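You operate a simulated robot arm through the tools that you are given. There is no shell and no other tool.

You run a simulated robot arm. Do the job below in one go: nothing can be reset, and whatever is moved stays where it is left.

Task
Fetch the brass-cage bearing and set it on top of the stepped ring. Take the yellow brush and put it in the grey cup. Fetch the steel bracket and set it in the yellow tray. Take the brass ring and put it on the microwave top. Take the yellow pad on the top of the steel workbench and put it away on the top of the black stand. Take the beige rag and leave it on the wood table. Take the wax tin and put it on the brown table. The order is free. Set down upright: steel bracket.

It is judged by the outcome, as a careful person would: the job done as asked, and still so three seconds after it is handed in. It fails if anything else is knocked over, pushed out of place, dropped, spilled or broken.

Robot
A 7-joint arm with a fingered hand on a trunk, on a base that drives. Base frame: it is fixed to the floor where the robot stands at the start and does not move with it; the origin is under the middle of the robot, x ahead of it, y to its left, z up. Readings come in m, rad, newtons and seconds.
Its first joint turns from -2.897 to 2.897 rad. Places, roughly: beige rag (11x7x3 cm) [-1.9, -2.9, 0.9]; brass ring (5x5x3 cm) [-0.6, -3.5, 0.9]; brass-cage bearing (4x4x2 cm) [-1.1, -3.2, 0.9]; brown table [2.2, -2.6, 0.7]; grey cup (9x9x11 cm) [0.8, -2, 0.8]; microwave top [-2.7, -0.2, 1.5]; steel bracket (12x6x8 cm) [-0.5, -3.4, 0.9]; stepped ring (7x7x4 cm) [-0.5, -3.6, 0.9]; top of the black stand [1.5, 0, 0.8]; wax tin [5.75, -0.75, 0.5]; wood table [1.7, -4.4, 0.8]; yellow brush (3x3x14 cm) [-0.7, -3.3, 1]; yellow pad (10x7x4 cm) [-1.5, -3.4, 0.9]; yellow tray (30x21x5 cm) [-3, -1.1, 0.9]. Payload 4.7 kg.
The tool frame sits at the grasp point between the pads (the TCP): z along the fingers, y along the line on which they close. The tips reach 0.036 m beyond it. The gripper opens to 0.12 m. The gripper's body begins 0.042 m behind the TCP. The gripper is a hand of 5 fingers: y runs from the thumb to the fingers, the wrist lies at [-0.018, -0.122, -0.21] in the tool frame, and closing takes about 1.5 s.
Orientation is that of the tool frame in the base frame, as a unit quaternion [x, y, z, w]. With the fingers straight down and the wrist toward the robot, the tool's x, y and z point along [0, 1, 0], [1, 0, 0] and [0, 0, -1] of the base frame.

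Tools
- The arm moves only by the tool drive_tool. Its argument "motion" is a list that holds one entry, the list of rows, each a list of 7 numbers: the shift along the tool's x, y, z in units of 30 mm (1.0 is 30 mm), then the turn, a rotation vector about the tool's x, y, z in units of 5 degrees (1.0 is 5 degrees), then the finger opening in m, from 0 to 0.12. In form: [[[tx, ty, tz, wx, wy, wz, grip], ...]]. A call has 1 to 20 rows; each row shifts and turns the commanded pose from where the row before left it, along the tool's axes as they then stand. A call with a number of a shift or a turn outside -1 to 1 is refused whole. A row lasts 0.2 s, in which the tool goes at most 0.05 m and 0.15 rad; a call with a longer step from one row to the next is refused whole, and so is a gripper value outside its range. A pose out of reach is approached as far as the arm can. The call stops where the force on the tool passes 40 N (or 10 N more than at its start, if that is more) or the arm is blocked; 0.2 s more then pass. The fingers move at their own pace (about 0.045 m/s each) and stop on an object; they squeeze with about 27 N. The grip force told is the motor's: it shows also when the fingers shut on nothing. Time passes only in rows, and 0.2 s behind the last, so rows that do not move let the fingers close. It gives the time, the measured TCP pose, the force on the tool (base axes), the opening and the grip force at its end, in the units of the frame above (readings bear some noise), with the torque about the TCP (base axes, N m) and any sound that the robot's microphone picked up.
- Cameras (640 x 400 px; columns grow to the right, rows downward): "scene" is now at [-0.2403, 0.0866, 1.2588]; the picture's right is [0.07, -1.00, 0.00], its down [-0.11, -0.01, -0.99] and it looks along [0.99, 0.07, -0.11] (base axes); focal length 257 px, centre (320, 200). "wrist" rides on the gripper at [0.073, -0.091, -0.143] in the tool frame; the picture's right is [-0.80, 0.28, -0.53], its down [-0.53, -0.73, 0.42] and it looks along [-0.27, 0.62, 0.74] (tool axes); focal length 234 px, centre (320, 200). There is no depth. A picture from a camera that has moved, and an enlarged one, comes with that camera's place and axes in the base frame and with its lens.
- grab_frame(camera): a new picture of that camera. No time passes.
- base_move(legs): drives the robot by 1 to 6 legs, each [ahead, turn to the left] in m and rad, along the robot's own axes; the way and the turn of a leg run together, so that a leg with both is an arc; at most 1.5 m and 3.142 rad a leg. The arm and the cameras ride along, it lands a little off, and it stops where it bumps. It gives what a move gives.
- hand_shape(shape): the hand has 5 fingers and takes this shape, open, in about a second: jaw (thumb against the fingers, like two jaws); tri (thumb and two fingers); tip (a fingertip pinch); poke (one finger out to press); point (the index stretched); flat (the hand flat); cup (the hand cupped); fist (a fist). The gripper value then closes the fingers along that shape, each until it touches; the sizes above hold for jaw. It gives what a move gives, with no picture.
- aim_head(pan, tilt): turns the head with the scene camera to pan (to the left, within 2.496 rad either way) and tilt (down, from -0.506 to 1.204), counted from straight ahead of the robot. It gives what a move gives.
- enlarge(camera, box): a new picture of the part [left, top, right, bottom] of that camera's present view, enlarged. No time passes.
- job_done(): hands the job in; it is judged then, once.

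Nothing tells you exact positions but the pictures and the camera data. Unless the task says otherwise, let go and move clear before handing in.

The tools are called after ">>>" as a command line: name --argument value ..., lists and objects as JSON in quotes. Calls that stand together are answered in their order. drive_tool: Moves the arm, as the interface text tells. Its arguments: {"type":"object","properties":{"motion":{"type":"array","items":{"type":"array","items":{"type":"array","items":{"type":"number"}}}}},"required":["motion"]} The other tools are called the same way: hand_shape (shape) gives the hand a shape; base_move (legs) drives the base; aim_head (pan, tilt) turns the head that bears the scene camera; grab_frame (camera) takes a picture; enlarge (camera, box) takes an enlarged picture of a part of a camera's view; job_done () hands the job in.

At the start:

```text
time: 0.0
eef_pos: [0.8387, -0.0139, 1.1149]
tcp_rot: [0.708, 0.706, 0.001, 0.001]
ft_force: [-0.4, 0.5, -0.2]
torque: [-0.02, 0.05, 0.0]
width: 0.1194
gripper_force: 0.1
shape: jaw
robot x, y, heading: [-0.0017, 0.004, 0.004]
head pan, tilt: [0.07, 0.11]
```

scene: 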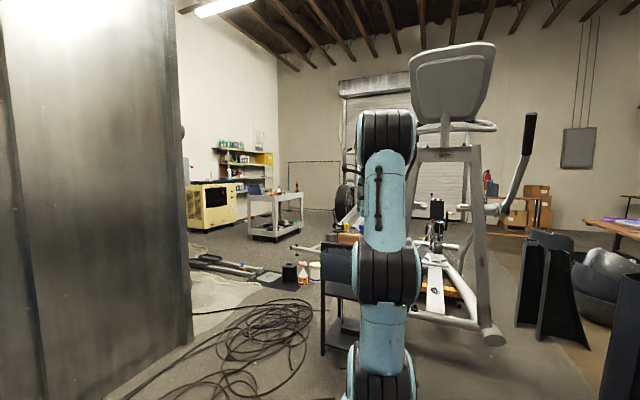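
wrist: 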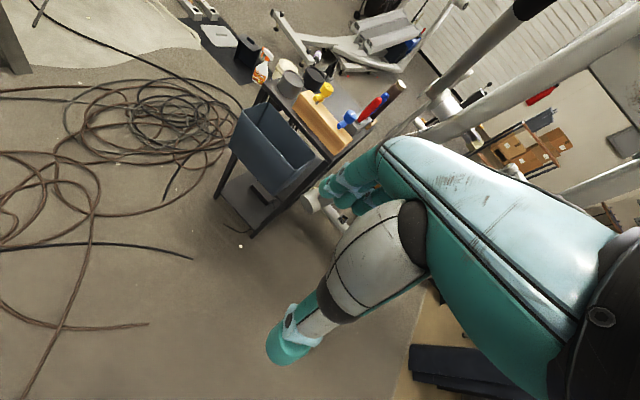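

I see a workshop with a black stand ahead of the robot; most of the items should be on a steel workbench to the robot's right and rear. I'll first look around with the head.

>>> aim_head --pan -1.0 --tilt 0.3

>>> grab_frame --camera "scene"

>>> aim_head --pan -2.0 --tilt 0.3

>>> grab_frame --camera "scene"

>>> aim_head --pan 2.4 --tilt 0.3

>>> grab_frame --camera "scene"

>>> aim_head --pan 1.2 --tilt 0.3

>>> grab_frame --camera "scene"

```text
time: 1.3
eef_pos: [0.8385, -0.0147, 1.1142]
tcp_rot: [0.709, 0.706, 0.0, 0.001]
ft_force: [-0.3, -0.7, 0.8]
torque: [0.0, 0.0, 0.0]
width: 0.1195
gripper_force: 0.1
shape: jaw
robot x, y, heading: [0.0022, 0.0017, -0.003]
head pan, tilt: [-1.0, 0.3]
```

```text
taken
camera scene: at [-0.2818, 0.0016, 1.2411], right [-0.84, -0.54, 0.0], down [-0.16, 0.25, -0.96], along [0.52, -0.8, -0.3], focal length 257 px, centre (320, 200)
```

scene: 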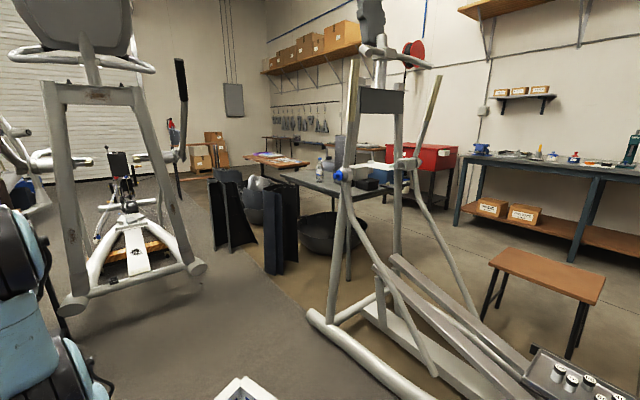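

```text
time: 2.6
eef_pos: [0.8382, -0.0154, 1.115]
tcp_rot: [0.708, 0.706, 0.001, 0.0]
ft_force: [-0.5, -0.7, -0.8]
torque: [0.0, 0.0, 0.0]
width: 0.1197
gripper_force: 0.0
shape: jaw
robot x, y, heading: [0.0036, 0.0024, -0.002]
head pan, tilt: [-2.0, 0.3]
```

```text
taken
camera scene: at [-0.3711, -0.0048, 1.2411], right [-0.91, 0.42, 0.0], down [0.12, 0.27, -0.96], along [-0.4, -0.87, -0.3], focal length 257 px, centre (320, 200)
```

scene: 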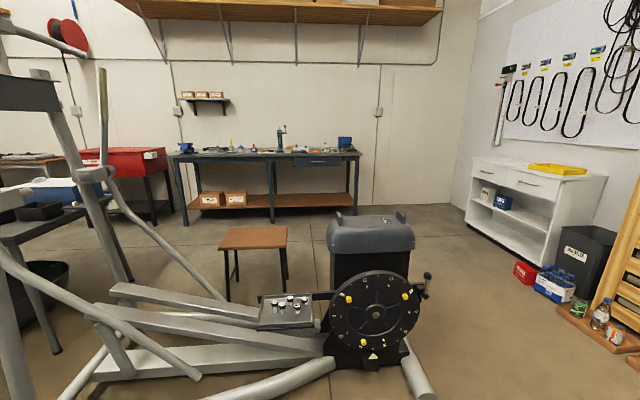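

```text
time: 6.1
eef_pos: [0.8391, -0.0146, 1.1147]
tcp_rot: [0.708, 0.706, 0.0, 0.001]
ft_force: [-0.2, 0.4, 0.0]
torque: [-0.02, -0.02, 0.0]
width: 0.1194
gripper_force: 0.1
shape: jaw
robot x, y, heading: [0.0004, -0.0015, 0.0]
head pan, tilt: [2.4, 0.3]
```

```text
taken
camera scene: at [-0.4011, 0.1432, 1.2411], right [0.68, 0.74, 0.0], down [0.22, -0.2, -0.96], along [-0.7, 0.65, -0.3], focal length 257 px, centre (320, 200)
```

scene: 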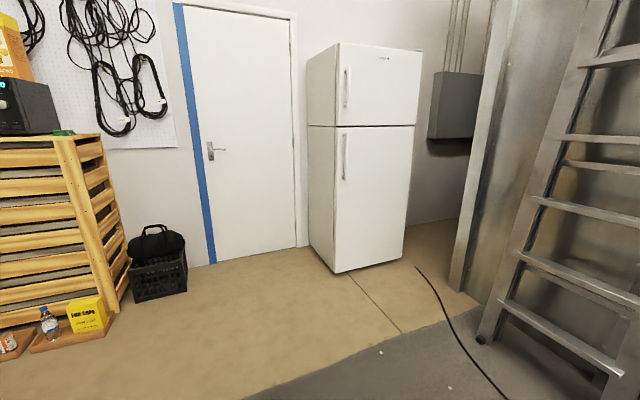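

```text
time: 7.5
eef_pos: [0.8386, -0.015, 1.1155]
tcp_rot: [0.708, 0.706, 0.001, 0.001]
ft_force: [-0.3, -0.1, 0.7]
torque: [-0.02, -0.01, 0.01]
width: 0.1197
gripper_force: 0.1
shape: jaw
robot x, y, heading: [-0.0027, -0.0004, -0.007]
head pan, tilt: [1.201, 0.3]
```

```text
taken
camera scene: at [-0.2986, 0.1672, 1.2411], right [0.93, -0.36, 0.0], down [-0.11, -0.28, -0.96], along [0.34, 0.89, -0.3], focal length 257 px, centre (320, 200)
```

scene: 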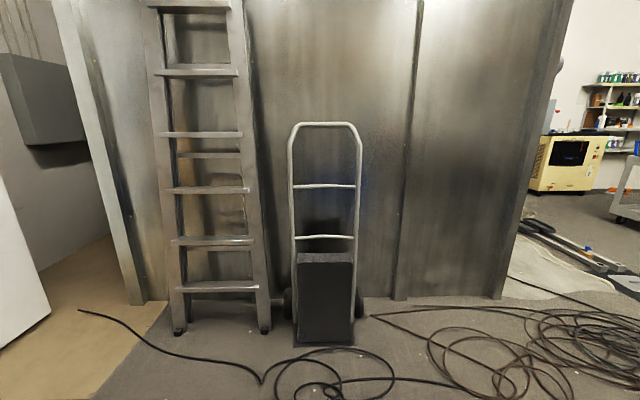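

The workbench is at the far right, with an exercise machine in between. I'll gather more views to map the floor obstacles.

>>> aim_head --pan -2.49 --tilt 0.35

>>> grab_frame --camera "scene"

>>> aim_head --pan -1.5 --tilt 0.6

>>> grab_frame --camera "scene"

>>> aim_head --pan -0.5 --tilt 0.4

>>> grab_frame --camera "scene"

>>> aim_head --pan 0.4 --tilt 0.4

>>> grab_frame --camera "scene"

```text
time: 10.6
eef_pos: [0.8388, -0.0135, 1.1152]
tcp_rot: [0.708, 0.707, 0.001, 0.001]
ft_force: [-0.4, -0.2, -0.1]
torque: [0.05, -0.01, 0.01]
width: 0.1197
gripper_force: 0.1
shape: jaw
robot x, y, heading: [-0.0026, -0.0031, 0.001]
head pan, tilt: [-2.491, 0.351]
```

```text
taken
camera scene: at [-0.4063, 0.0237, 1.2364], right [-0.61, 0.8, 0.0], down [0.27, 0.21, -0.94], along [-0.75, -0.57, -0.34], focal length 257 px, centre (320, 200)
```

scene: 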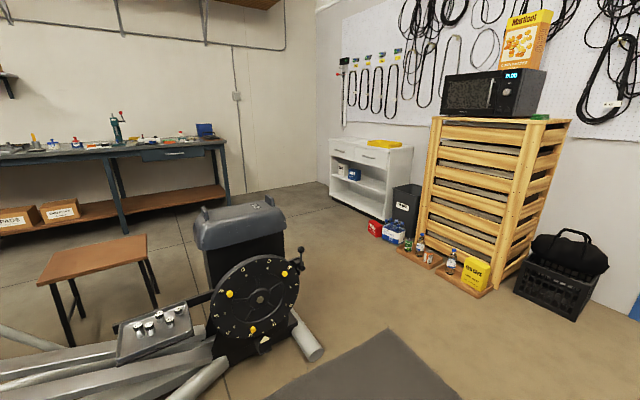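

```text
time: 11.8
eef_pos: [0.8382, -0.0149, 1.116]
tcp_rot: [0.708, 0.706, 0.001, 0.0]
ft_force: [-0.2, 0.6, -0.8]
torque: [-0.01, -0.01, -0.02]
width: 0.1198
gripper_force: 0.1
shape: jaw
robot x, y, heading: [-0.0023, -0.0017, -0.002]
head pan, tilt: [-1.499, 0.6]
```

```text
taken
camera scene: at [-0.326, -0.0081, 1.2137], right [-1.0, -0.07, 0.0], down [-0.04, 0.56, -0.83], along [0.06, -0.82, -0.56], focal length 257 px, centre (320, 200)
```

scene: 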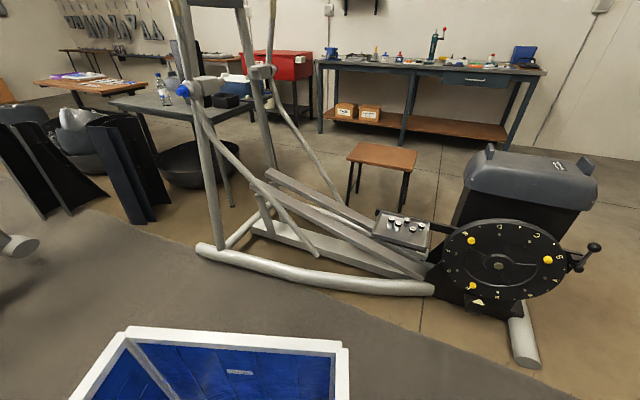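

```text
time: 13.1
eef_pos: [0.8373, -0.0147, 1.1148]
tcp_rot: [0.708, 0.706, 0.001, 0.001]
ft_force: [-0.4, 0.6, 1.3]
torque: [-0.02, 0.02, -0.01]
width: 0.1196
gripper_force: 0.1
shape: jaw
robot x, y, heading: [0.0018, -0.0003, 0.001]
head pan, tilt: [-0.499, 0.4]
```

```text
taken
camera scene: at [-0.251, 0.0357, 1.2318], right [-0.48, -0.88, 0.0], down [-0.34, 0.19, -0.92], along [0.81, -0.44, -0.39], focal length 257 px, centre (320, 200)
```

scene: 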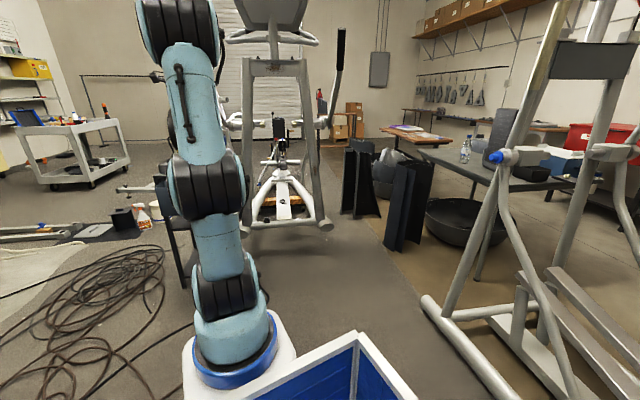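

```text
time: 14.3
eef_pos: [0.8373, -0.0151, 1.1159]
tcp_rot: [0.708, 0.706, 0.001, 0.001]
ft_force: [0.3, 1.0, -0.3]
torque: [0.0, 0.02, -0.02]
width: 0.1198
gripper_force: 0.0
shape: jaw
robot x, y, heading: [-0.0006, -0.0016, 0.003]
head pan, tilt: [0.4, 0.4]
```

```text
taken
camera scene: at [-0.2469, 0.1161, 1.2319], right [0.39, -0.92, 0.0], down [-0.36, -0.15, -0.92], along [0.85, 0.36, -0.39], focal length 257 px, centre (320, 200)
```

scene: 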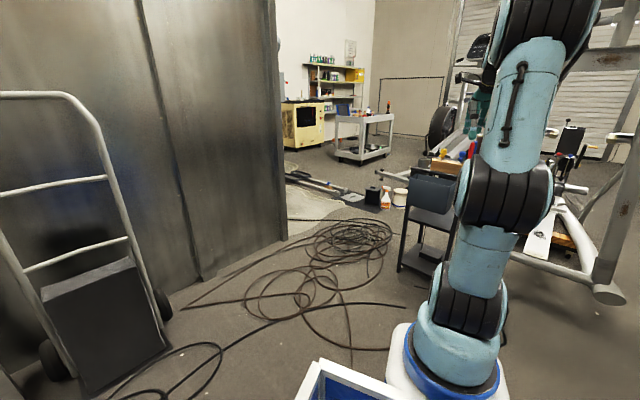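

I'll look at the robot's own base to judge its footprint, and enlarge views of the targets.

>>> aim_head --pan 0.0 --tilt 1.2

>>> grab_frame --camera "scene"

>>> aim_head --pan -1.57 --tilt 1.2

>>> grab_frame --camera "scene"

>>> aim_head --pan -2.49 --tilt 1.1

>>> grab_frame --camera "scene"

>>> aim_head --pan -2.2 --tilt 0.4

>>> enlarge --camera "scene" --box '[0, 50, 320, 250]'

```text
time: 15.4
eef_pos: [0.8391, -0.0151, 1.1157]
tcp_rot: [0.707, 0.707, 0.001, 0.0]
ft_force: [-0.1, 0.2, 0.2]
torque: [-0.01, 0.01, -0.01]
width: 0.1198
gripper_force: 0.2
shape: jaw
robot x, y, heading: [0.0003, -0.005, -0.002]
head pan, tilt: [0.0, 1.201]
```

```text
taken
camera scene: at [-0.2763, 0.0801, 1.1691], right [0.0, -1.0, 0.0], down [-0.93, 0.0, -0.36], along [0.36, 0.0, -0.93], focal length 257 px, centre (320, 200)
```

scene: 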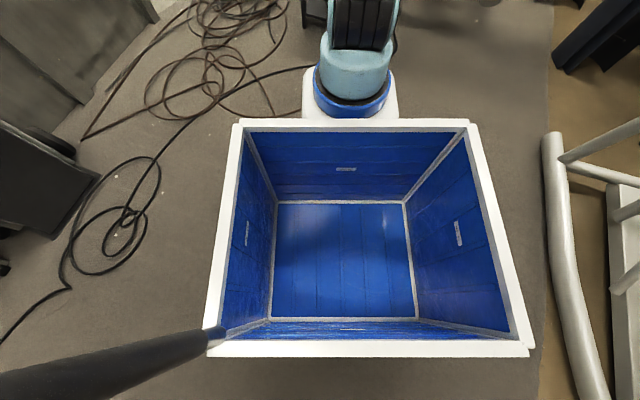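

```text
time: 17.1
eef_pos: [0.8375, -0.0146, 1.1151]
tcp_rot: [0.708, 0.706, 0.001, 0.001]
ft_force: [0.5, 0.5, 0.1]
torque: [-0.03, 0.01, 0.0]
width: 0.1197
gripper_force: 0.0
shape: jaw
robot x, y, heading: [0.0008, -0.0035, -0.005]
head pan, tilt: [-1.571, 1.201]
```

```text
taken
camera scene: at [-0.3322, 0.0242, 1.169], right [-1.0, 0.0, 0.0], down [0.0, 0.93, -0.36], along [0.0, -0.36, -0.93], focal length 257 px, centre (320, 200)
```

scene: 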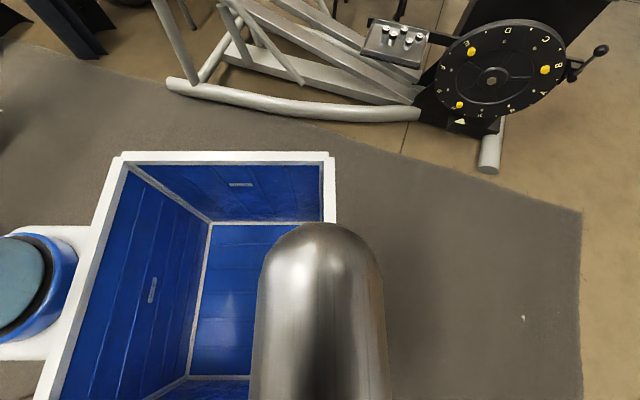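

```text
time: 18.3
eef_pos: [0.838, -0.0139, 1.1147]
tcp_rot: [0.708, 0.706, 0.0, 0.0]
ft_force: [0.5, 0.4, -0.5]
torque: [0.01, 0.01, -0.02]
width: 0.1197
gripper_force: 0.0
shape: jaw
robot x, y, heading: [0.0039, -0.0003, -0.001]
head pan, tilt: [-2.491, 1.1]
```

```text
taken
camera scene: at [-0.3825, 0.0418, 1.175], right [-0.61, 0.8, 0.0], down [0.71, 0.54, -0.45], along [-0.36, -0.28, -0.89], focal length 257 px, centre (320, 200)
```

scene: 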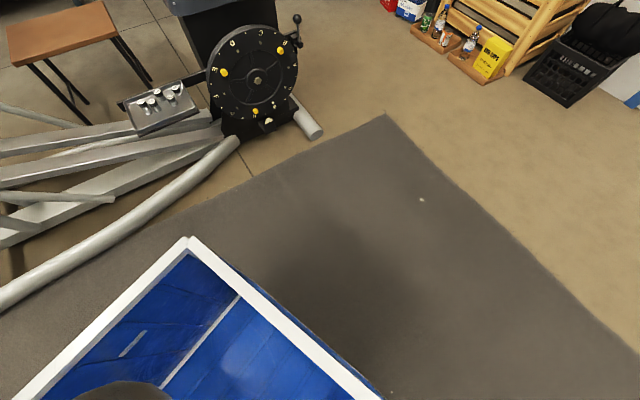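

```text
time: 19.4
eef_pos: [0.8384, -0.0157, 1.1141]
tcp_rot: [0.708, 0.706, 0.0, 0.001]
ft_force: [0.2, -0.3, 0.4]
torque: [0.03, 0.03, -0.03]
width: 0.1193
gripper_force: 0.0
shape: jaw
robot x, y, heading: [-0.0004, 0.0047, 0.004]
head pan, tilt: [-2.201, 0.4]
```

```text
2.00 times, centred on (160, 150) of scene
camera zoom: at [-0.3869, 0.0053, 1.2318], right [-0.81, 0.59, 0.0], down [0.23, 0.31, -0.92], along [-0.54, -0.74, -0.39], focal length 514 px, centre (640, 300)
```

zoom: 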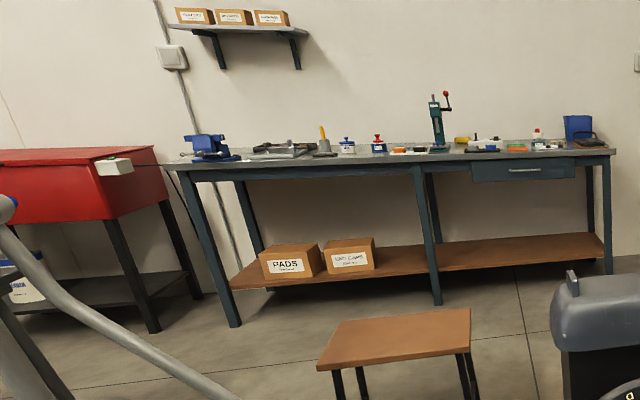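

The base is about 0.6 m wide with a blue bin, and the way to the bench goes round the flywheel end of the exercise machine. I'll draw the arm in and reverse.

>>> drive_tool --motion '[[[0, -1, 0, 0, 0, 0, 0.12], [0, -1, 0, 0, 0, 0, 0.12], [0, -1, 0, 0, 0, 0, 0.12], [0, -1, 0, 0, 0, 0, 0.12], [0, -1, 0, 0, 0, 0, 0.12], [0, -1, 0, 0, 0, 0, 0.12], [0, -1, 0, 0, 0, 0, 0.12], [0, -1, 0, 0, 0, 0, 0.12], [0, -1, 0, 0, 0, 0, 0.12], [0, -1, 0, 0, 0, 0, 0.12]]]'

>>> aim_head --pan -2.4 --tilt 0.5

>>> base_move --legs '[[-1.2, 0.0]]'

>>> grab_frame --camera "scene"

>>> grab_frame --camera "wrist"

```text
time: 21.6
eef_pos: [0.5379, -0.0153, 1.1139]
tcp_rot: [0.708, 0.706, -0.001, 0.0]
ft_force: [0.7, -0.2, -1.0]
torque: [0.0, 0.01, -0.02]
width: 0.1196
gripper_force: 0.0
shape: jaw
robot x, y, heading: [-0.0031, 0.0004, -0.0]
head pan, tilt: [-2.201, 0.4]
```

```text
time: 22.3
eef_pos: [0.5371, -0.0141, 1.1148]
tcp_rot: [0.708, 0.706, 0.0, 0.001]
ft_force: [-0.3, -0.6, -1.1]
torque: [-0.02, -0.02, -0.01]
width: 0.1199
gripper_force: 0.1
shape: jaw
robot x, y, heading: [0.0009, 0.0015, -0.002]
head pan, tilt: [-2.4, 0.499]
```

```text
time: 28.3
eef_pos: [-0.6506, -0.0138, 1.1146]
tcp_rot: [0.708, 0.707, 0.001, 0.0]
ft_force: [-0.2, -0.1, 0.7]
torque: [-0.05, 0.01, -0.02]
width: 0.1196
gripper_force: 0.0
shape: jaw
robot x, y, heading: [-1.1868, -0.0009, -0.002]
head pan, tilt: [-2.4, 0.499]
```

```text
taken
camera scene: at [-1.5876, 0.0175, 1.2227], right [-0.68, 0.74, 0.0], down [0.35, 0.32, -0.88], along [-0.65, -0.59, -0.48], focal length 257 px, centre (320, 200)
```

scene: 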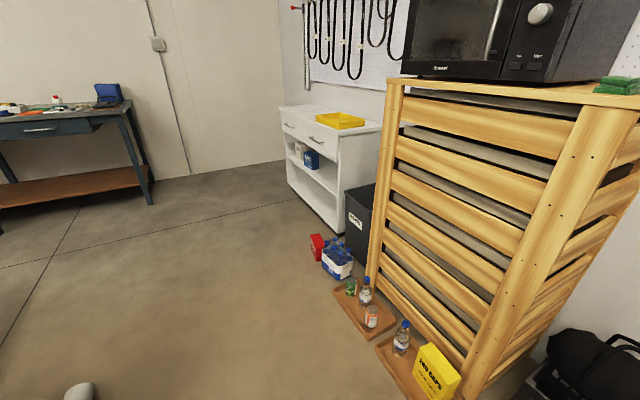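

```text
taken
camera wrist: at [-0.7421, 0.0579, 1.2573], right [0.28, -0.8, 0.53], down [-0.73, -0.53, -0.43], along [0.62, -0.27, -0.74], focal length 234 px, centre (320, 200)
```

wrist: 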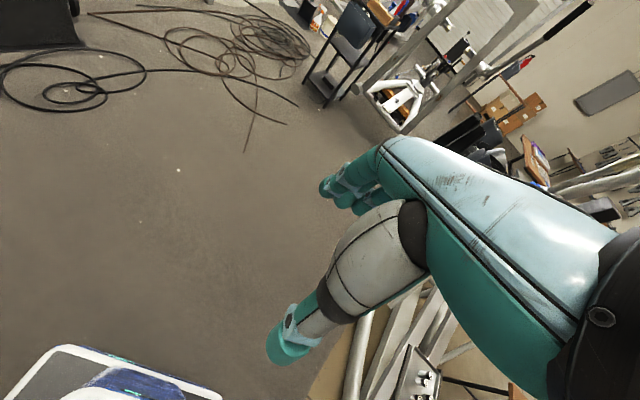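

The corridor between the flywheel foot (x≈-1.35) and the wooden trays (x≈-2.3) looks wide enough. I'll reverse a bit more, turn right and drive toward the bench.

>>> base_move --legs '[[-0.45, 0.0], [0.0, -1.744], [1.0, 0.0], [0.9, 0.0]]'

>>> aim_head --pan 0.0 --tilt 0.4

>>> grab_frame --camera "scene"

>>> grab_frame --camera "wrist"

>>> aim_head --pan 0.8 --tilt 0.4

>>> grab_frame --camera "scene"

```text
time: 44.4
eef_pos: [-2.0942, -2.4059, 1.1148]
tcp_rot: [0.996, -0.092, 0.0, 0.001]
ft_force: [0.0, -0.2, -0.1]
torque: [0.03, 0.0, 0.02]
width: 0.1197
gripper_force: 0.0
shape: jaw
robot x, y, heading: [-1.984, -1.88, -1.755]
head pan, tilt: [-2.4, 0.499]
```

```text
time: 46.6
eef_pos: [-2.0936, -2.4057, 1.1144]
tcp_rot: [0.996, -0.091, 0.0, 0.001]
ft_force: [0.2, 0.8, 0.1]
torque: [0.0, 0.01, -0.02]
width: 0.1196
gripper_force: 0.0
shape: jaw
robot x, y, heading: [-1.9823, -1.8829, -1.751]
head pan, tilt: [0.0, 0.4]
```

```text
taken
camera scene: at [-1.8625, -1.6612, 1.2318], right [-0.98, 0.18, 0.0], down [0.07, 0.38, -0.92], along [-0.17, -0.91, -0.39], focal length 257 px, centre (320, 200)
```

scene: 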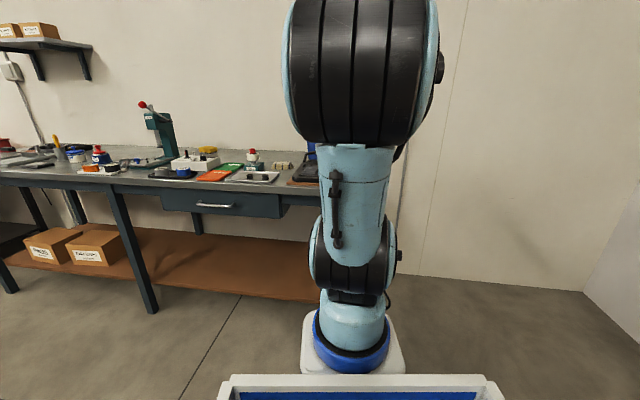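

```text
taken
camera wrist: at [-2.0058, -2.3296, 1.2573], right [-0.84, -0.13, 0.53], down [-0.39, 0.82, -0.42], along [-0.38, -0.56, -0.74], focal length 234 px, centre (320, 200)
```

wrist: 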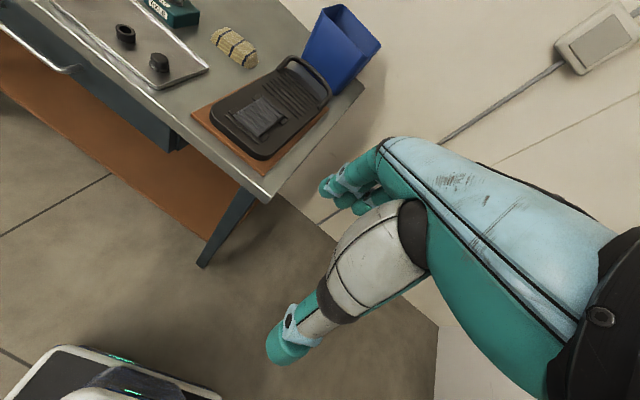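

```text
time: 47.8
eef_pos: [-2.094, -2.4058, 1.115]
tcp_rot: [0.996, -0.092, -0.001, 0.001]
ft_force: [0.8, -0.1, -0.4]
torque: [-0.04, -0.03, 0.06]
width: 0.1196
gripper_force: 0.1
shape: jaw
robot x, y, heading: [-1.9839, -1.8794, -1.752]
head pan, tilt: [0.799, 0.4]
```

```text
taken
camera scene: at [-1.7921, -1.6458, 1.2318], right [-0.82, -0.58, 0.0], down [-0.22, 0.32, -0.92], along [0.53, -0.75, -0.39], focal length 257 px, centre (320, 200)
```

scene: 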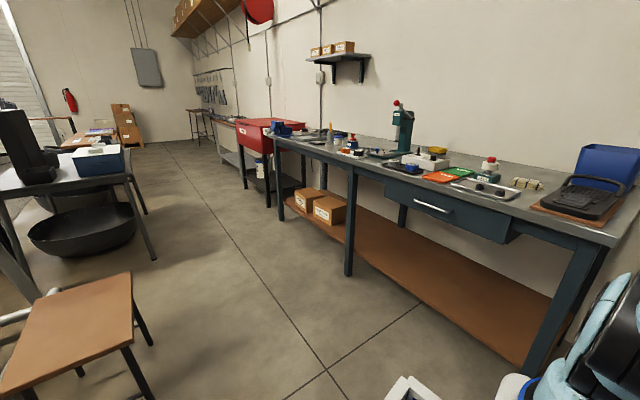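

I'm facing the bench near its right end; the beige rag and yellow pad are visible. I'll enlarge the bench view to identify each item.

>>> enlarge --camera "scene" --box '[250, 90, 410, 190]'

>>> enlarge --camera "scene" --box '[380, 110, 620, 260]'

```text
4.00 times, centred on (330, 140) of scene
camera zoom: at [-1.7921, -1.6458, 1.2318], right [-0.82, -0.58, 0.0], down [-0.22, 0.32, -0.92], along [0.53, -0.75, -0.39], focal length 1028 px, centre (280, 440)
```

zoom: 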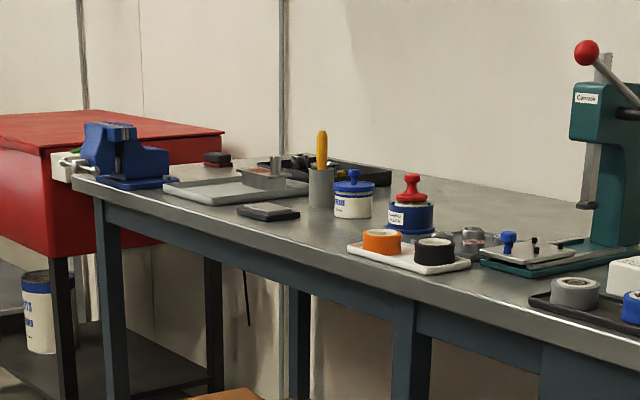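

```text
2.67 times, centred on (500, 185) of scene
camera zoom: at [-1.7921, -1.6458, 1.2318], right [-0.82, -0.58, 0.0], down [-0.22, 0.32, -0.92], along [0.53, -0.75, -0.39], focal length 686 px, centre (-160, 240)
```

zoom: 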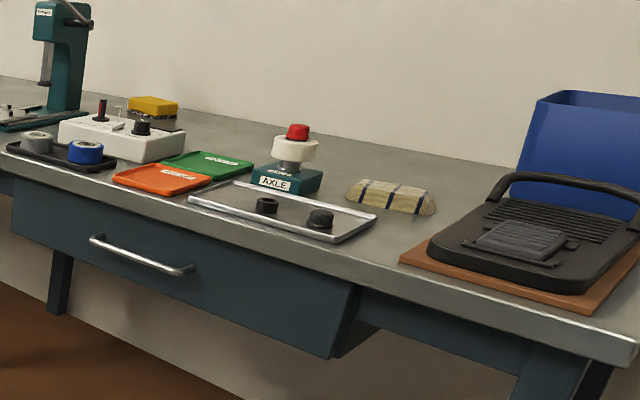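

The bench runs diagonally (about -20°), with a clear aisle in front of it. I'll drive along it to a spot facing the bearing, brush and ring cluster.

>>> base_move --legs '[[0.0, 1.398], [0.83, 0.0], [0.8, 0.0], [0.0, -1.575]]'

>>> aim_head --pan 0.5 --tilt 0.5

>>> grab_frame --camera "scene"

>>> grab_frame --camera "wrist"

>>> aim_head --pan -0.5 --tilt 0.5

>>> grab_frame --camera "scene"

```text
time: 63.3
eef_pos: [-0.6586, -2.9319, 1.114]
tcp_rot: [0.984, -0.179, 0.0, 0.001]
ft_force: [-0.6, -0.5, -0.5]
torque: [0.03, 0.01, 0.02]
width: 0.1198
gripper_force: 0.1
shape: jaw
robot x, y, heading: [-0.4538, -2.434, -1.927]
head pan, tilt: [0.799, 0.4]
```

```text
time: 64.1
eef_pos: [-0.6584, -2.9317, 1.1154]
tcp_rot: [0.984, -0.178, 0.0, 0.001]
ft_force: [-0.4, 0.3, 0.1]
torque: [0.0, 0.02, -0.04]
width: 0.1197
gripper_force: 0.1
shape: jaw
robot x, y, heading: [-0.454, -2.4284, -1.926]
head pan, tilt: [0.499, 0.499]
```

```text
taken
camera scene: at [-0.2563, -2.2422, 1.2227], right [-0.99, -0.14, 0.0], down [-0.07, 0.47, -0.88], along [0.12, -0.87, -0.48], focal length 257 px, centre (320, 200)
```

scene: 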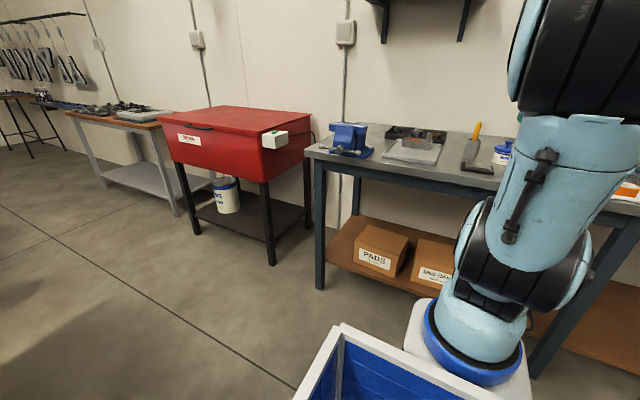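

```text
taken
camera wrist: at [-0.5584, -2.8719, 1.2573], right [-0.85, 0.02, 0.53], down [-0.24, 0.87, -0.42], along [-0.47, -0.49, -0.74], focal length 234 px, centre (320, 200)
```

wrist: 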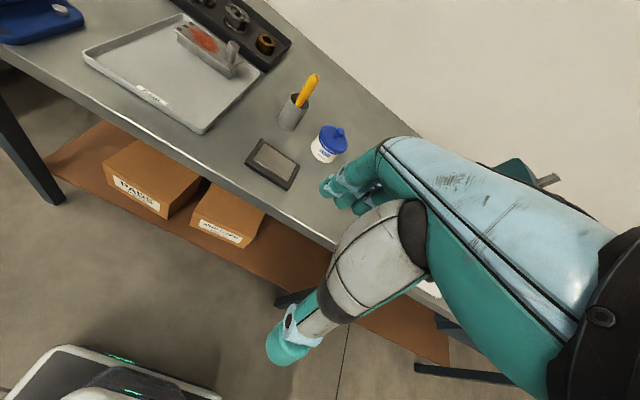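

```text
time: 65.4
eef_pos: [-0.6595, -2.9314, 1.1148]
tcp_rot: [0.984, -0.179, -0.001, 0.0]
ft_force: [-0.3, -0.3, -0.4]
torque: [-0.01, -0.02, 0.02]
width: 0.1197
gripper_force: 0.0
shape: jaw
robot x, y, heading: [-0.4595, -2.433, -1.932]
head pan, tilt: [-0.499, 0.499]
```

```text
taken
camera scene: at [-0.3379, -2.2117, 1.2227], right [-0.66, 0.76, 0.0], down [0.36, 0.31, -0.88], along [-0.66, -0.58, -0.48], focal length 257 px, centre (320, 200)
```

scene: 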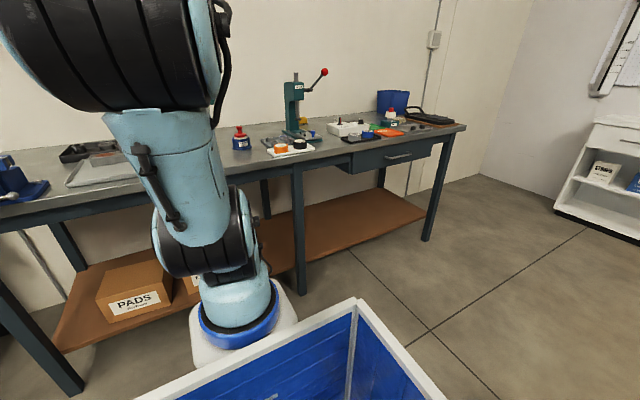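

The stepped ring and brass ring sit in a black tray, the bracket in a grey tray, and the brush in a holder. I'll move closer and zoom in on the details.

>>> enlarge --camera "scene" --box '[220, 100, 340, 175]'

>>> enlarge --camera "wrist" --box '[80, 0, 340, 180]'

>>> base_move --legs '[[0.17, 0.03]]'

>>> grab_frame --camera "scene"

>>> grab_frame --camera "wrist"

```text
5.33 times, centred on (280, 138) of scene
camera zoom: at [-0.3379, -2.2117, 1.2227], right [-0.66, 0.76, 0.0], down [0.36, 0.31, -0.88], along [-0.66, -0.58, -0.48], focal length 1371 px, centre (533, 533)
```

zoom: 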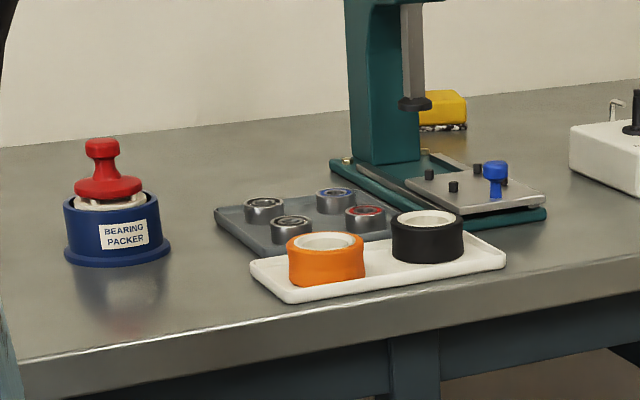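

```text
2.22 times, centred on (210, 90) of wrist
camera zoom: at [-0.5584, -2.8719, 1.2573], right [-0.85, 0.02, 0.53], down [-0.24, 0.87, -0.42], along [-0.47, -0.49, -0.74], focal length 520 px, centre (564, 444)
```

zoom: 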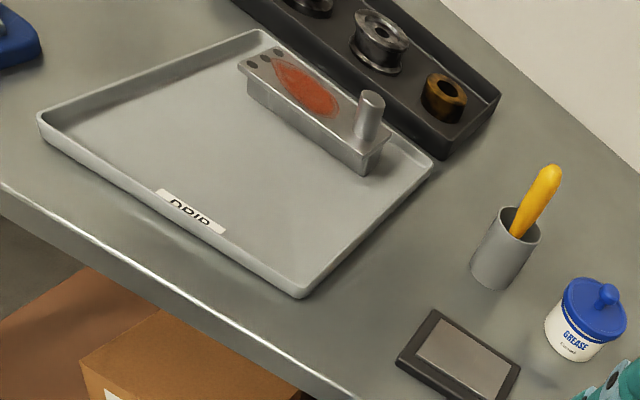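

```text
time: 66.9
eef_pos: [-0.7011, -3.0987, 1.1144]
tcp_rot: [0.986, -0.164, 0.001, 0.0]
ft_force: [0.2, 0.2, 0.3]
torque: [-0.02, 0.0, 0.01]
width: 0.12
gripper_force: 0.1
shape: jaw
robot x, y, heading: [-0.5119, -2.5956, -1.899]
head pan, tilt: [-0.499, 0.499]
```

```text
taken
camera scene: at [-0.4021, -2.3692, 1.2227], right [-0.68, 0.74, 0.0], down [0.35, 0.32, -0.88], along [-0.65, -0.59, -0.48], focal length 257 px, centre (320, 200)
```

scene: 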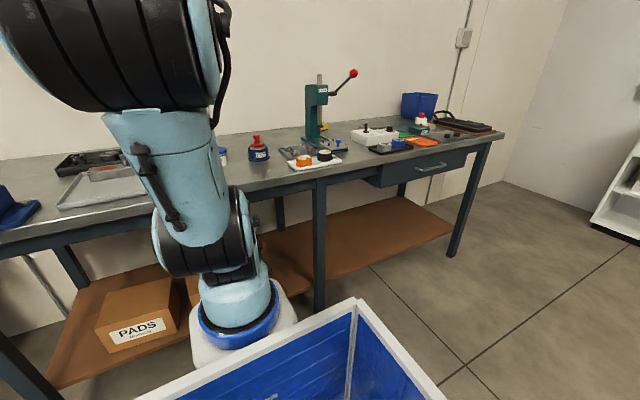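

```text
taken
camera wrist: at [-0.6027, -3.0357, 1.2573], right [-0.85, 0.0, 0.53], down [-0.27, 0.86, -0.42], along [-0.45, -0.5, -0.74], focal length 234 px, centre (320, 200)
```

wrist: 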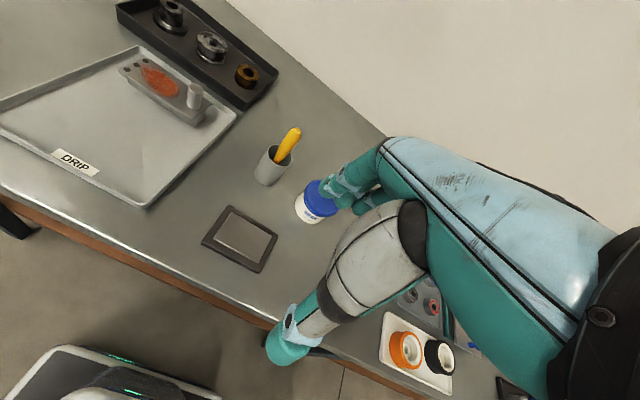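

Four bearings with different cages sit in a grey tray on the right. I'll move the hand over there, high up, to look at them closely with the wrist camera.

>>> drive_tool --motion '[[[-1, 0.4, 0, 0, 0, 0, 0.12], [-1, 0.4, 0, 0, 0, 0, 0.12], [-1, 0.4, 0, 0, 0, 0, 0.12], [-1, 0.4, 0, 0, 0, 0, 0.12], [-1, 0.4, 0, 0, 0, 0, 0.12], [-1, 0.4, 0, 0, 0, 0, 0.12], [-1, 0.4, 0, 0, 0, 0, 0.12], [-1, 0.4, 0, 0, 0, 0, 0.12], [-1, 0.4, 0, 0, 0, 0, 0.12], [-1, 0.4, 0, 0, 0, 0, 0.12], [-1, 0.4, 0, 0, 0, 0, 0.12]]]'

>>> grab_frame --camera "wrist"

>>> aim_head --pan -0.1 --tilt 0.4

>>> grab_frame --camera "scene"

```text
time: 69.3
eef_pos: [-1.0559, -3.1152, 1.117]
tcp_rot: [0.986, -0.165, -0.001, 0.001]
ft_force: [0.3, 0.0, 0.5]
torque: [0.01, 0.07, 0.01]
width: 0.1199
gripper_force: 0.0
shape: jaw
robot x, y, heading: [-0.5158, -2.5908, -1.901]
head pan, tilt: [-0.499, 0.499]
```

```text
taken
camera wrist: at [-0.9575, -3.0534, 1.2586], right [-0.85, 0.0, 0.53], down [-0.27, 0.86, -0.43], along [-0.45, -0.5, -0.74], focal length 234 px, centre (320, 200)
```

wrist: 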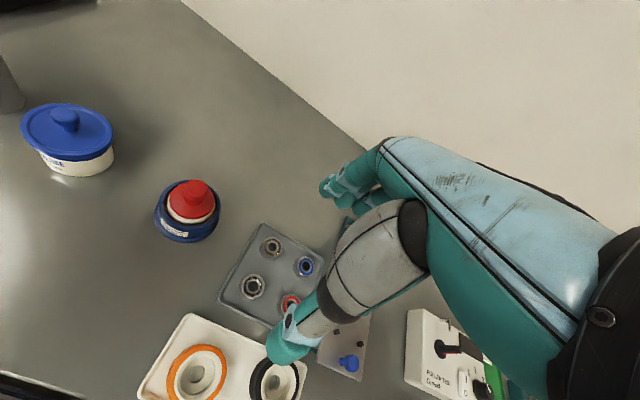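

```text
time: 70.1
eef_pos: [-1.056, -3.1176, 1.1165]
tcp_rot: [0.987, -0.164, 0.0, 0.001]
ft_force: [0.7, 0.8, 0.6]
torque: [0.0, 0.0, -0.02]
width: 0.1197
gripper_force: 0.0
shape: jaw
robot x, y, heading: [-0.5144, -2.5961, -1.898]
head pan, tilt: [-0.099, 0.4]
```

```text
taken
camera scene: at [-0.3736, -2.3918, 1.2318], right [-0.91, 0.41, 0.0], down [0.16, 0.35, -0.92], along [-0.38, -0.84, -0.39], focal length 257 px, centre (320, 200)
```

scene: 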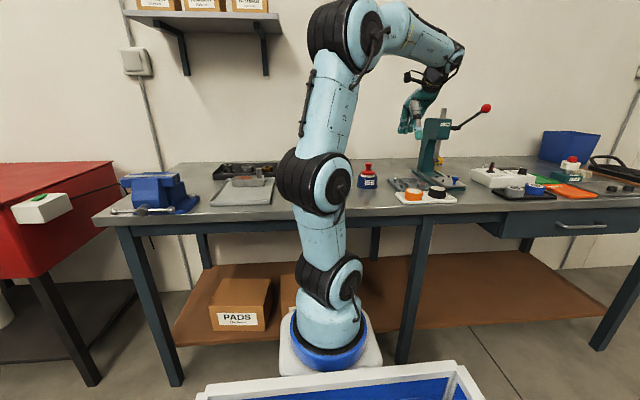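

>>> enlarge --camera "wrist" --box '[200, 210, 360, 310]'

```text
4.00 times, centred on (280, 260) of wrist
camera zoom: at [-0.9575, -3.0536, 1.258], right [-0.85, 0.0, 0.53], down [-0.27, 0.86, -0.43], along [-0.45, -0.5, -0.74], focal length 937 px, centre (480, -40)
```

zoom: 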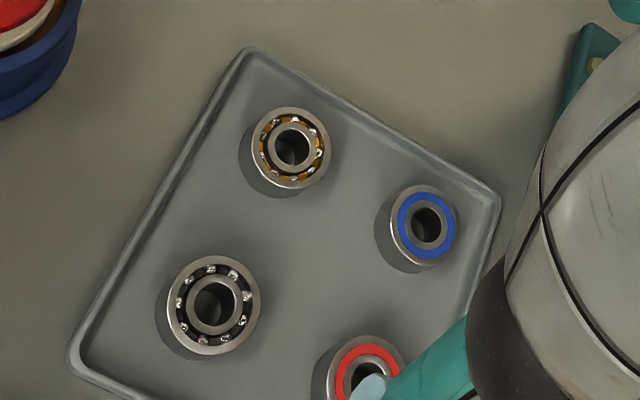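

The brass-cage bearing is the back-left one in the small grey tray, at about (-1.10, -3.19). I'll hover above it and refine.

>>> drive_tool --motion '[[[-0.13, 0.71, 0, 0, 0, 0, 0.12], [-0.13, 0.71, 0, 0, 0, 0, 0.12], [-0.13, 0.71, 0, 0, 0, 0, 0.12], [-0.13, 0.71, 0, 0, 0, 0, 0.12], [0, 0, 0.83, 0, 0, 0, 0.12], [0, 0, 0.83, 0, 0, 0, 0.12], [0, 0, 0.83, 0, 0, 0, 0.12], [0, 0, 0.83, 0, 0, 0, 0.12]]]'

>>> grab_frame --camera "wrist"

>>> enlarge --camera "wrist" --box '[240, 160, 400, 260]'

>>> aim_head --pan -0.4 --tilt 0.4

>>> enlarge --camera "scene" --box '[240, 100, 400, 200]'

```text
time: 71.9
eef_pos: [-1.0983, -3.1927, 1.0159]
tcp_rot: [0.987, -0.163, -0.001, 0.001]
ft_force: [-0.4, 0.1, 0.6]
torque: [0.0, 0.02, 0.02]
width: 0.1199
gripper_force: 0.0
shape: jaw
robot x, y, heading: [-0.5153, -2.5921, -1.898]
head pan, tilt: [-0.099, 0.4]
```

```text
taken
camera wrist: at [-0.9994, -3.1299, 1.1585], right [-0.85, 0.0, 0.53], down [-0.27, 0.86, -0.42], along [-0.45, -0.5, -0.74], focal length 234 px, centre (320, 200)
```

wrist: 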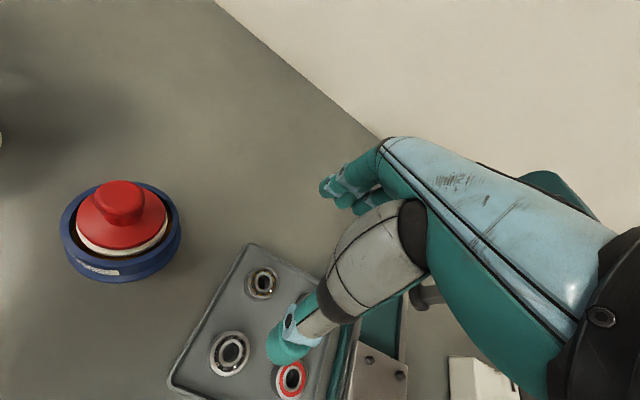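

```text
4.00 times, centred on (320, 210) of wrist
camera zoom: at [-0.9994, -3.1299, 1.1585], right [-0.85, 0.0, 0.53], down [-0.27, 0.86, -0.42], along [-0.45, -0.5, -0.74], focal length 937 px, centre (320, 160)
```

zoom: 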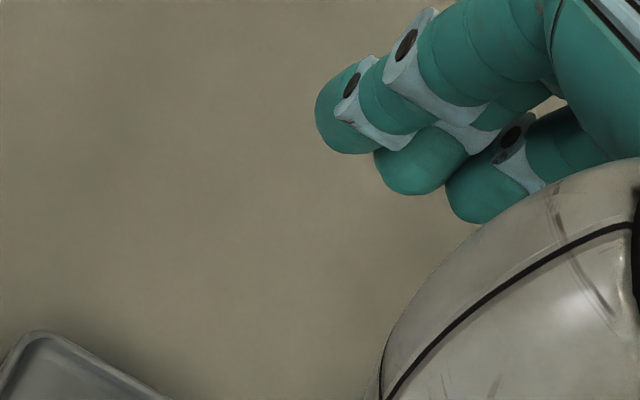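

```text
time: 72.7
eef_pos: [-1.0984, -3.1924, 1.016]
tcp_rot: [0.986, -0.164, 0.001, 0.001]
ft_force: [-0.4, 0.2, 0.2]
torque: [-0.02, -0.02, 0.05]
width: 0.1198
gripper_force: 0.0
shape: jaw
robot x, y, heading: [-0.5188, -2.594, -1.898]
head pan, tilt: [-0.4, 0.4]
```

```text
4.00 times, centred on (320, 150) of scene
camera zoom: at [-0.3968, -2.3768, 1.2319], right [-0.75, 0.66, 0.0], down [0.26, 0.29, -0.92], along [-0.61, -0.69, -0.39], focal length 1028 px, centre (320, 400)
```

zoom: 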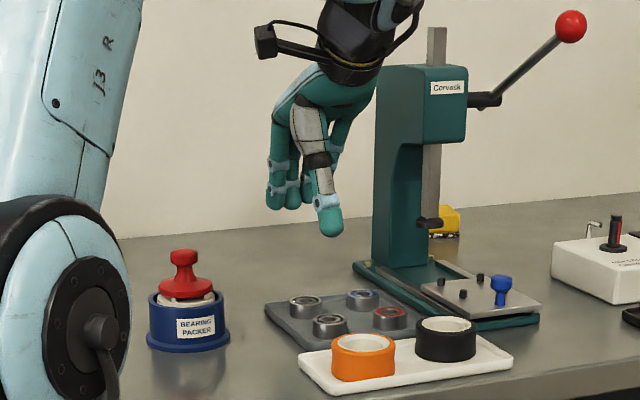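

The bearing top is at about z=0.90, (-1.087, -3.179). I'll shift to center over it, pre-close to 6 cm so the thumb fits between bearings, and lower partway.

>>> drive_tool --motion '[[[0.12, -0.29, 0, 0, 0, 0, 0.06], [0.11, -0.28, 0, 0, 0, 0, 0.06], [0, 0, 0.6, 0, 0, 0, 0.06], [0, 0, 0.6, 0, 0, 0, 0.06], [0, 0, 0.3, 0, 0, 0, 0.06], [0, 0, 0, 0, 0, 0, 0.06], [0, 0, 0, 0, 0, 0, 0.06]]]'

>>> grab_frame --camera "wrist"

>>> enlarge --camera "scene" --box '[270, 120, 370, 183]'

```text
time: 74.3
eef_pos: [-1.0863, -3.1796, 0.9702]
tcp_rot: [0.986, -0.165, 0.0, 0.001]
ft_force: [-0.2, 0.5, 0.0]
torque: [-0.01, 0.0, -0.03]
width: 0.0603
gripper_force: 0.1
shape: jaw
robot x, y, heading: [-0.5161, -2.5939, -1.897]
head pan, tilt: [-0.4, 0.4]
```

```text
taken
camera wrist: at [-0.9881, -3.1157, 1.1133], right [-0.85, 0.0, 0.53], down [-0.27, 0.86, -0.42], along [-0.45, -0.5, -0.74], focal length 234 px, centre (320, 200)
```

wrist: 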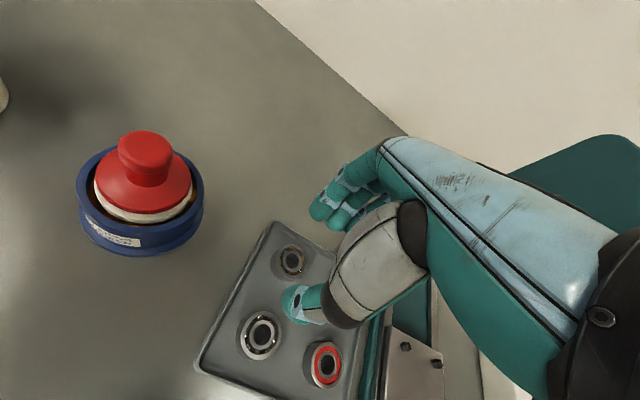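

```text
6.35 times, centred on (320, 152) of scene
camera zoom: at [-0.3968, -2.3767, 1.2319], right [-0.75, 0.66, 0.0], down [0.26, 0.29, -0.92], along [-0.61, -0.69, -0.39], focal length 1632 px, centre (320, 508)
```

zoom: 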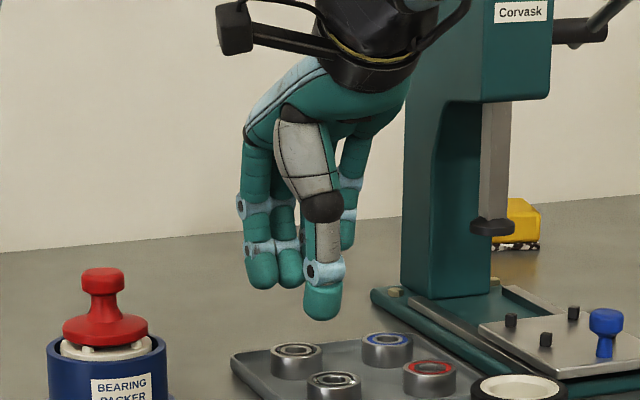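

The bearing is now centred under the tool. I'll lower to just above the tray floor and check.

>>> drive_tool --motion '[[[0.04, -0.02, 0.5, 0, 0, 0, 0.06], [0, 0, 0.4, 0, 0, 0, 0.06], [0, 0, 0.3, 0, 0, 0, 0.06], [0, 0, 0.2, 0, 0, 0, 0.06]]]'

>>> grab_frame --camera "wrist"

>>> enlarge --camera "scene" --box '[270, 120, 370, 183]'

```text
time: 75.3
eef_pos: [-1.0846, -3.1782, 0.9296]
tcp_rot: [0.987, -0.163, -0.001, 0.0]
ft_force: [0.5, 0.5, -0.2]
torque: [0.0, -0.03, 0.01]
width: 0.0601
gripper_force: 0.0
shape: jaw
robot x, y, heading: [-0.5129, -2.5927, -1.903]
head pan, tilt: [-0.4, 0.4]
```

```text
taken
camera wrist: at [-0.9869, -3.1155, 1.0714], right [-0.85, 0.0, 0.53], down [-0.27, 0.86, -0.43], along [-0.45, -0.5, -0.74], focal length 234 px, centre (320, 200)
```

wrist: 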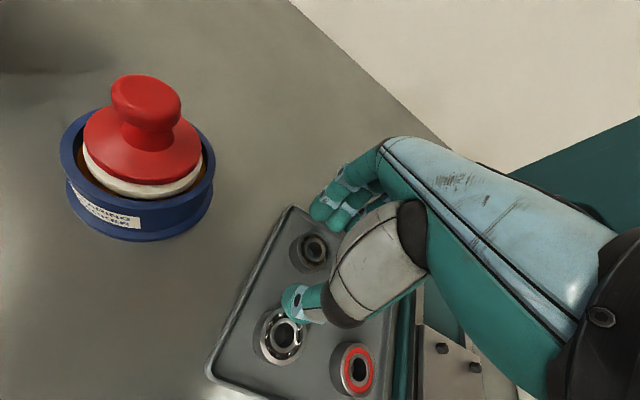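

```text
6.35 times, centred on (320, 152) of scene
camera zoom: at [-0.3968, -2.3767, 1.2319], right [-0.75, 0.66, 0.0], down [0.26, 0.29, -0.92], along [-0.61, -0.69, -0.39], focal length 1632 px, centre (320, 508)
```

zoom: 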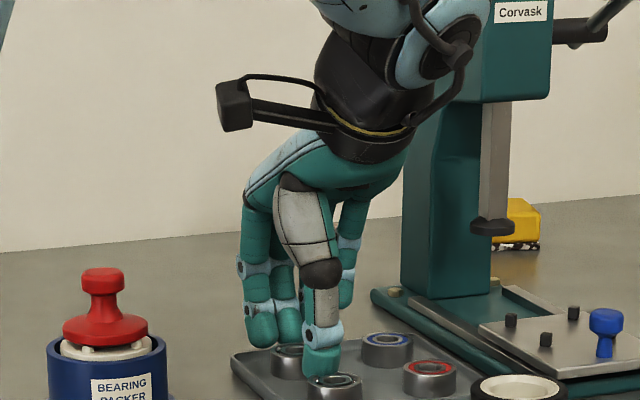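

Aligned well. I'll lower a few more millimetres and close on the bearing.

>>> drive_tool --motion '[[[-0.05, 0.08, 0.2, 0, 0, 0, 0.06], [0, 0, 0, 0, 0, 0, 0.04], [0, 0, 0, 0, 0, 0, 0.02], [0, 0, 0, 0, 0, 0, 0.0], [0, 0, 0, 0, 0, 0, 0.0], [0, 0, 0, 0, 0, 0, 0.0], [0, 0, 0, 0, 0, 0, 0.0], [0, 0, 0, 0, 0, 0, 0.0]]]'

>>> grab_frame --camera "wrist"

>>> enlarge --camera "scene" --box '[270, 120, 370, 183]'

```text
time: 77.1
eef_pos: [-1.0867, -3.1797, 0.9253]
tcp_rot: [0.987, -0.163, -0.002, 0.003]
ft_force: [-1.8, -9.8, 37.4]
torque: [-1.59, 0.35, -0.1]
width: 0.0351
gripper_force: 27.1
shape: jaw
robot x, y, heading: [-0.5146, -2.5956, -1.895]
head pan, tilt: [-0.4, 0.4]
```

```text
taken
camera wrist: at [-0.9883, -3.1171, 1.0674], right [-0.85, 0.0, 0.53], down [-0.27, 0.86, -0.43], along [-0.46, -0.5, -0.73], focal length 234 px, centre (320, 200)
```

wrist: 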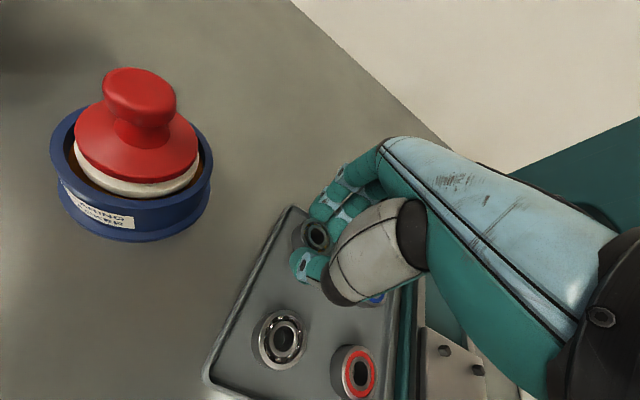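

```text
6.35 times, centred on (320, 152) of scene
camera zoom: at [-0.396, -2.3762, 1.2317], right [-0.75, 0.66, 0.0], down [0.26, 0.29, -0.92], along [-0.61, -0.69, -0.39], focal length 1632 px, centre (320, 508)
```

zoom: 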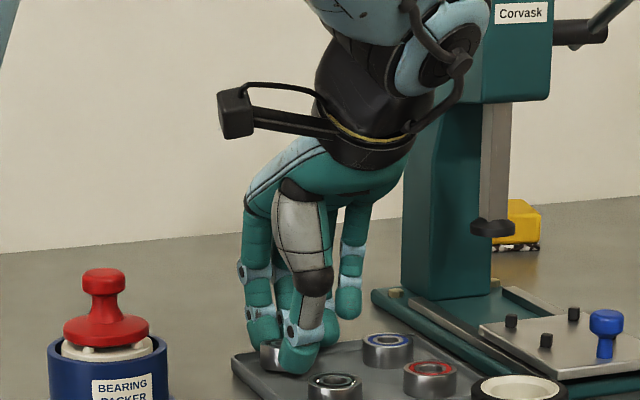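

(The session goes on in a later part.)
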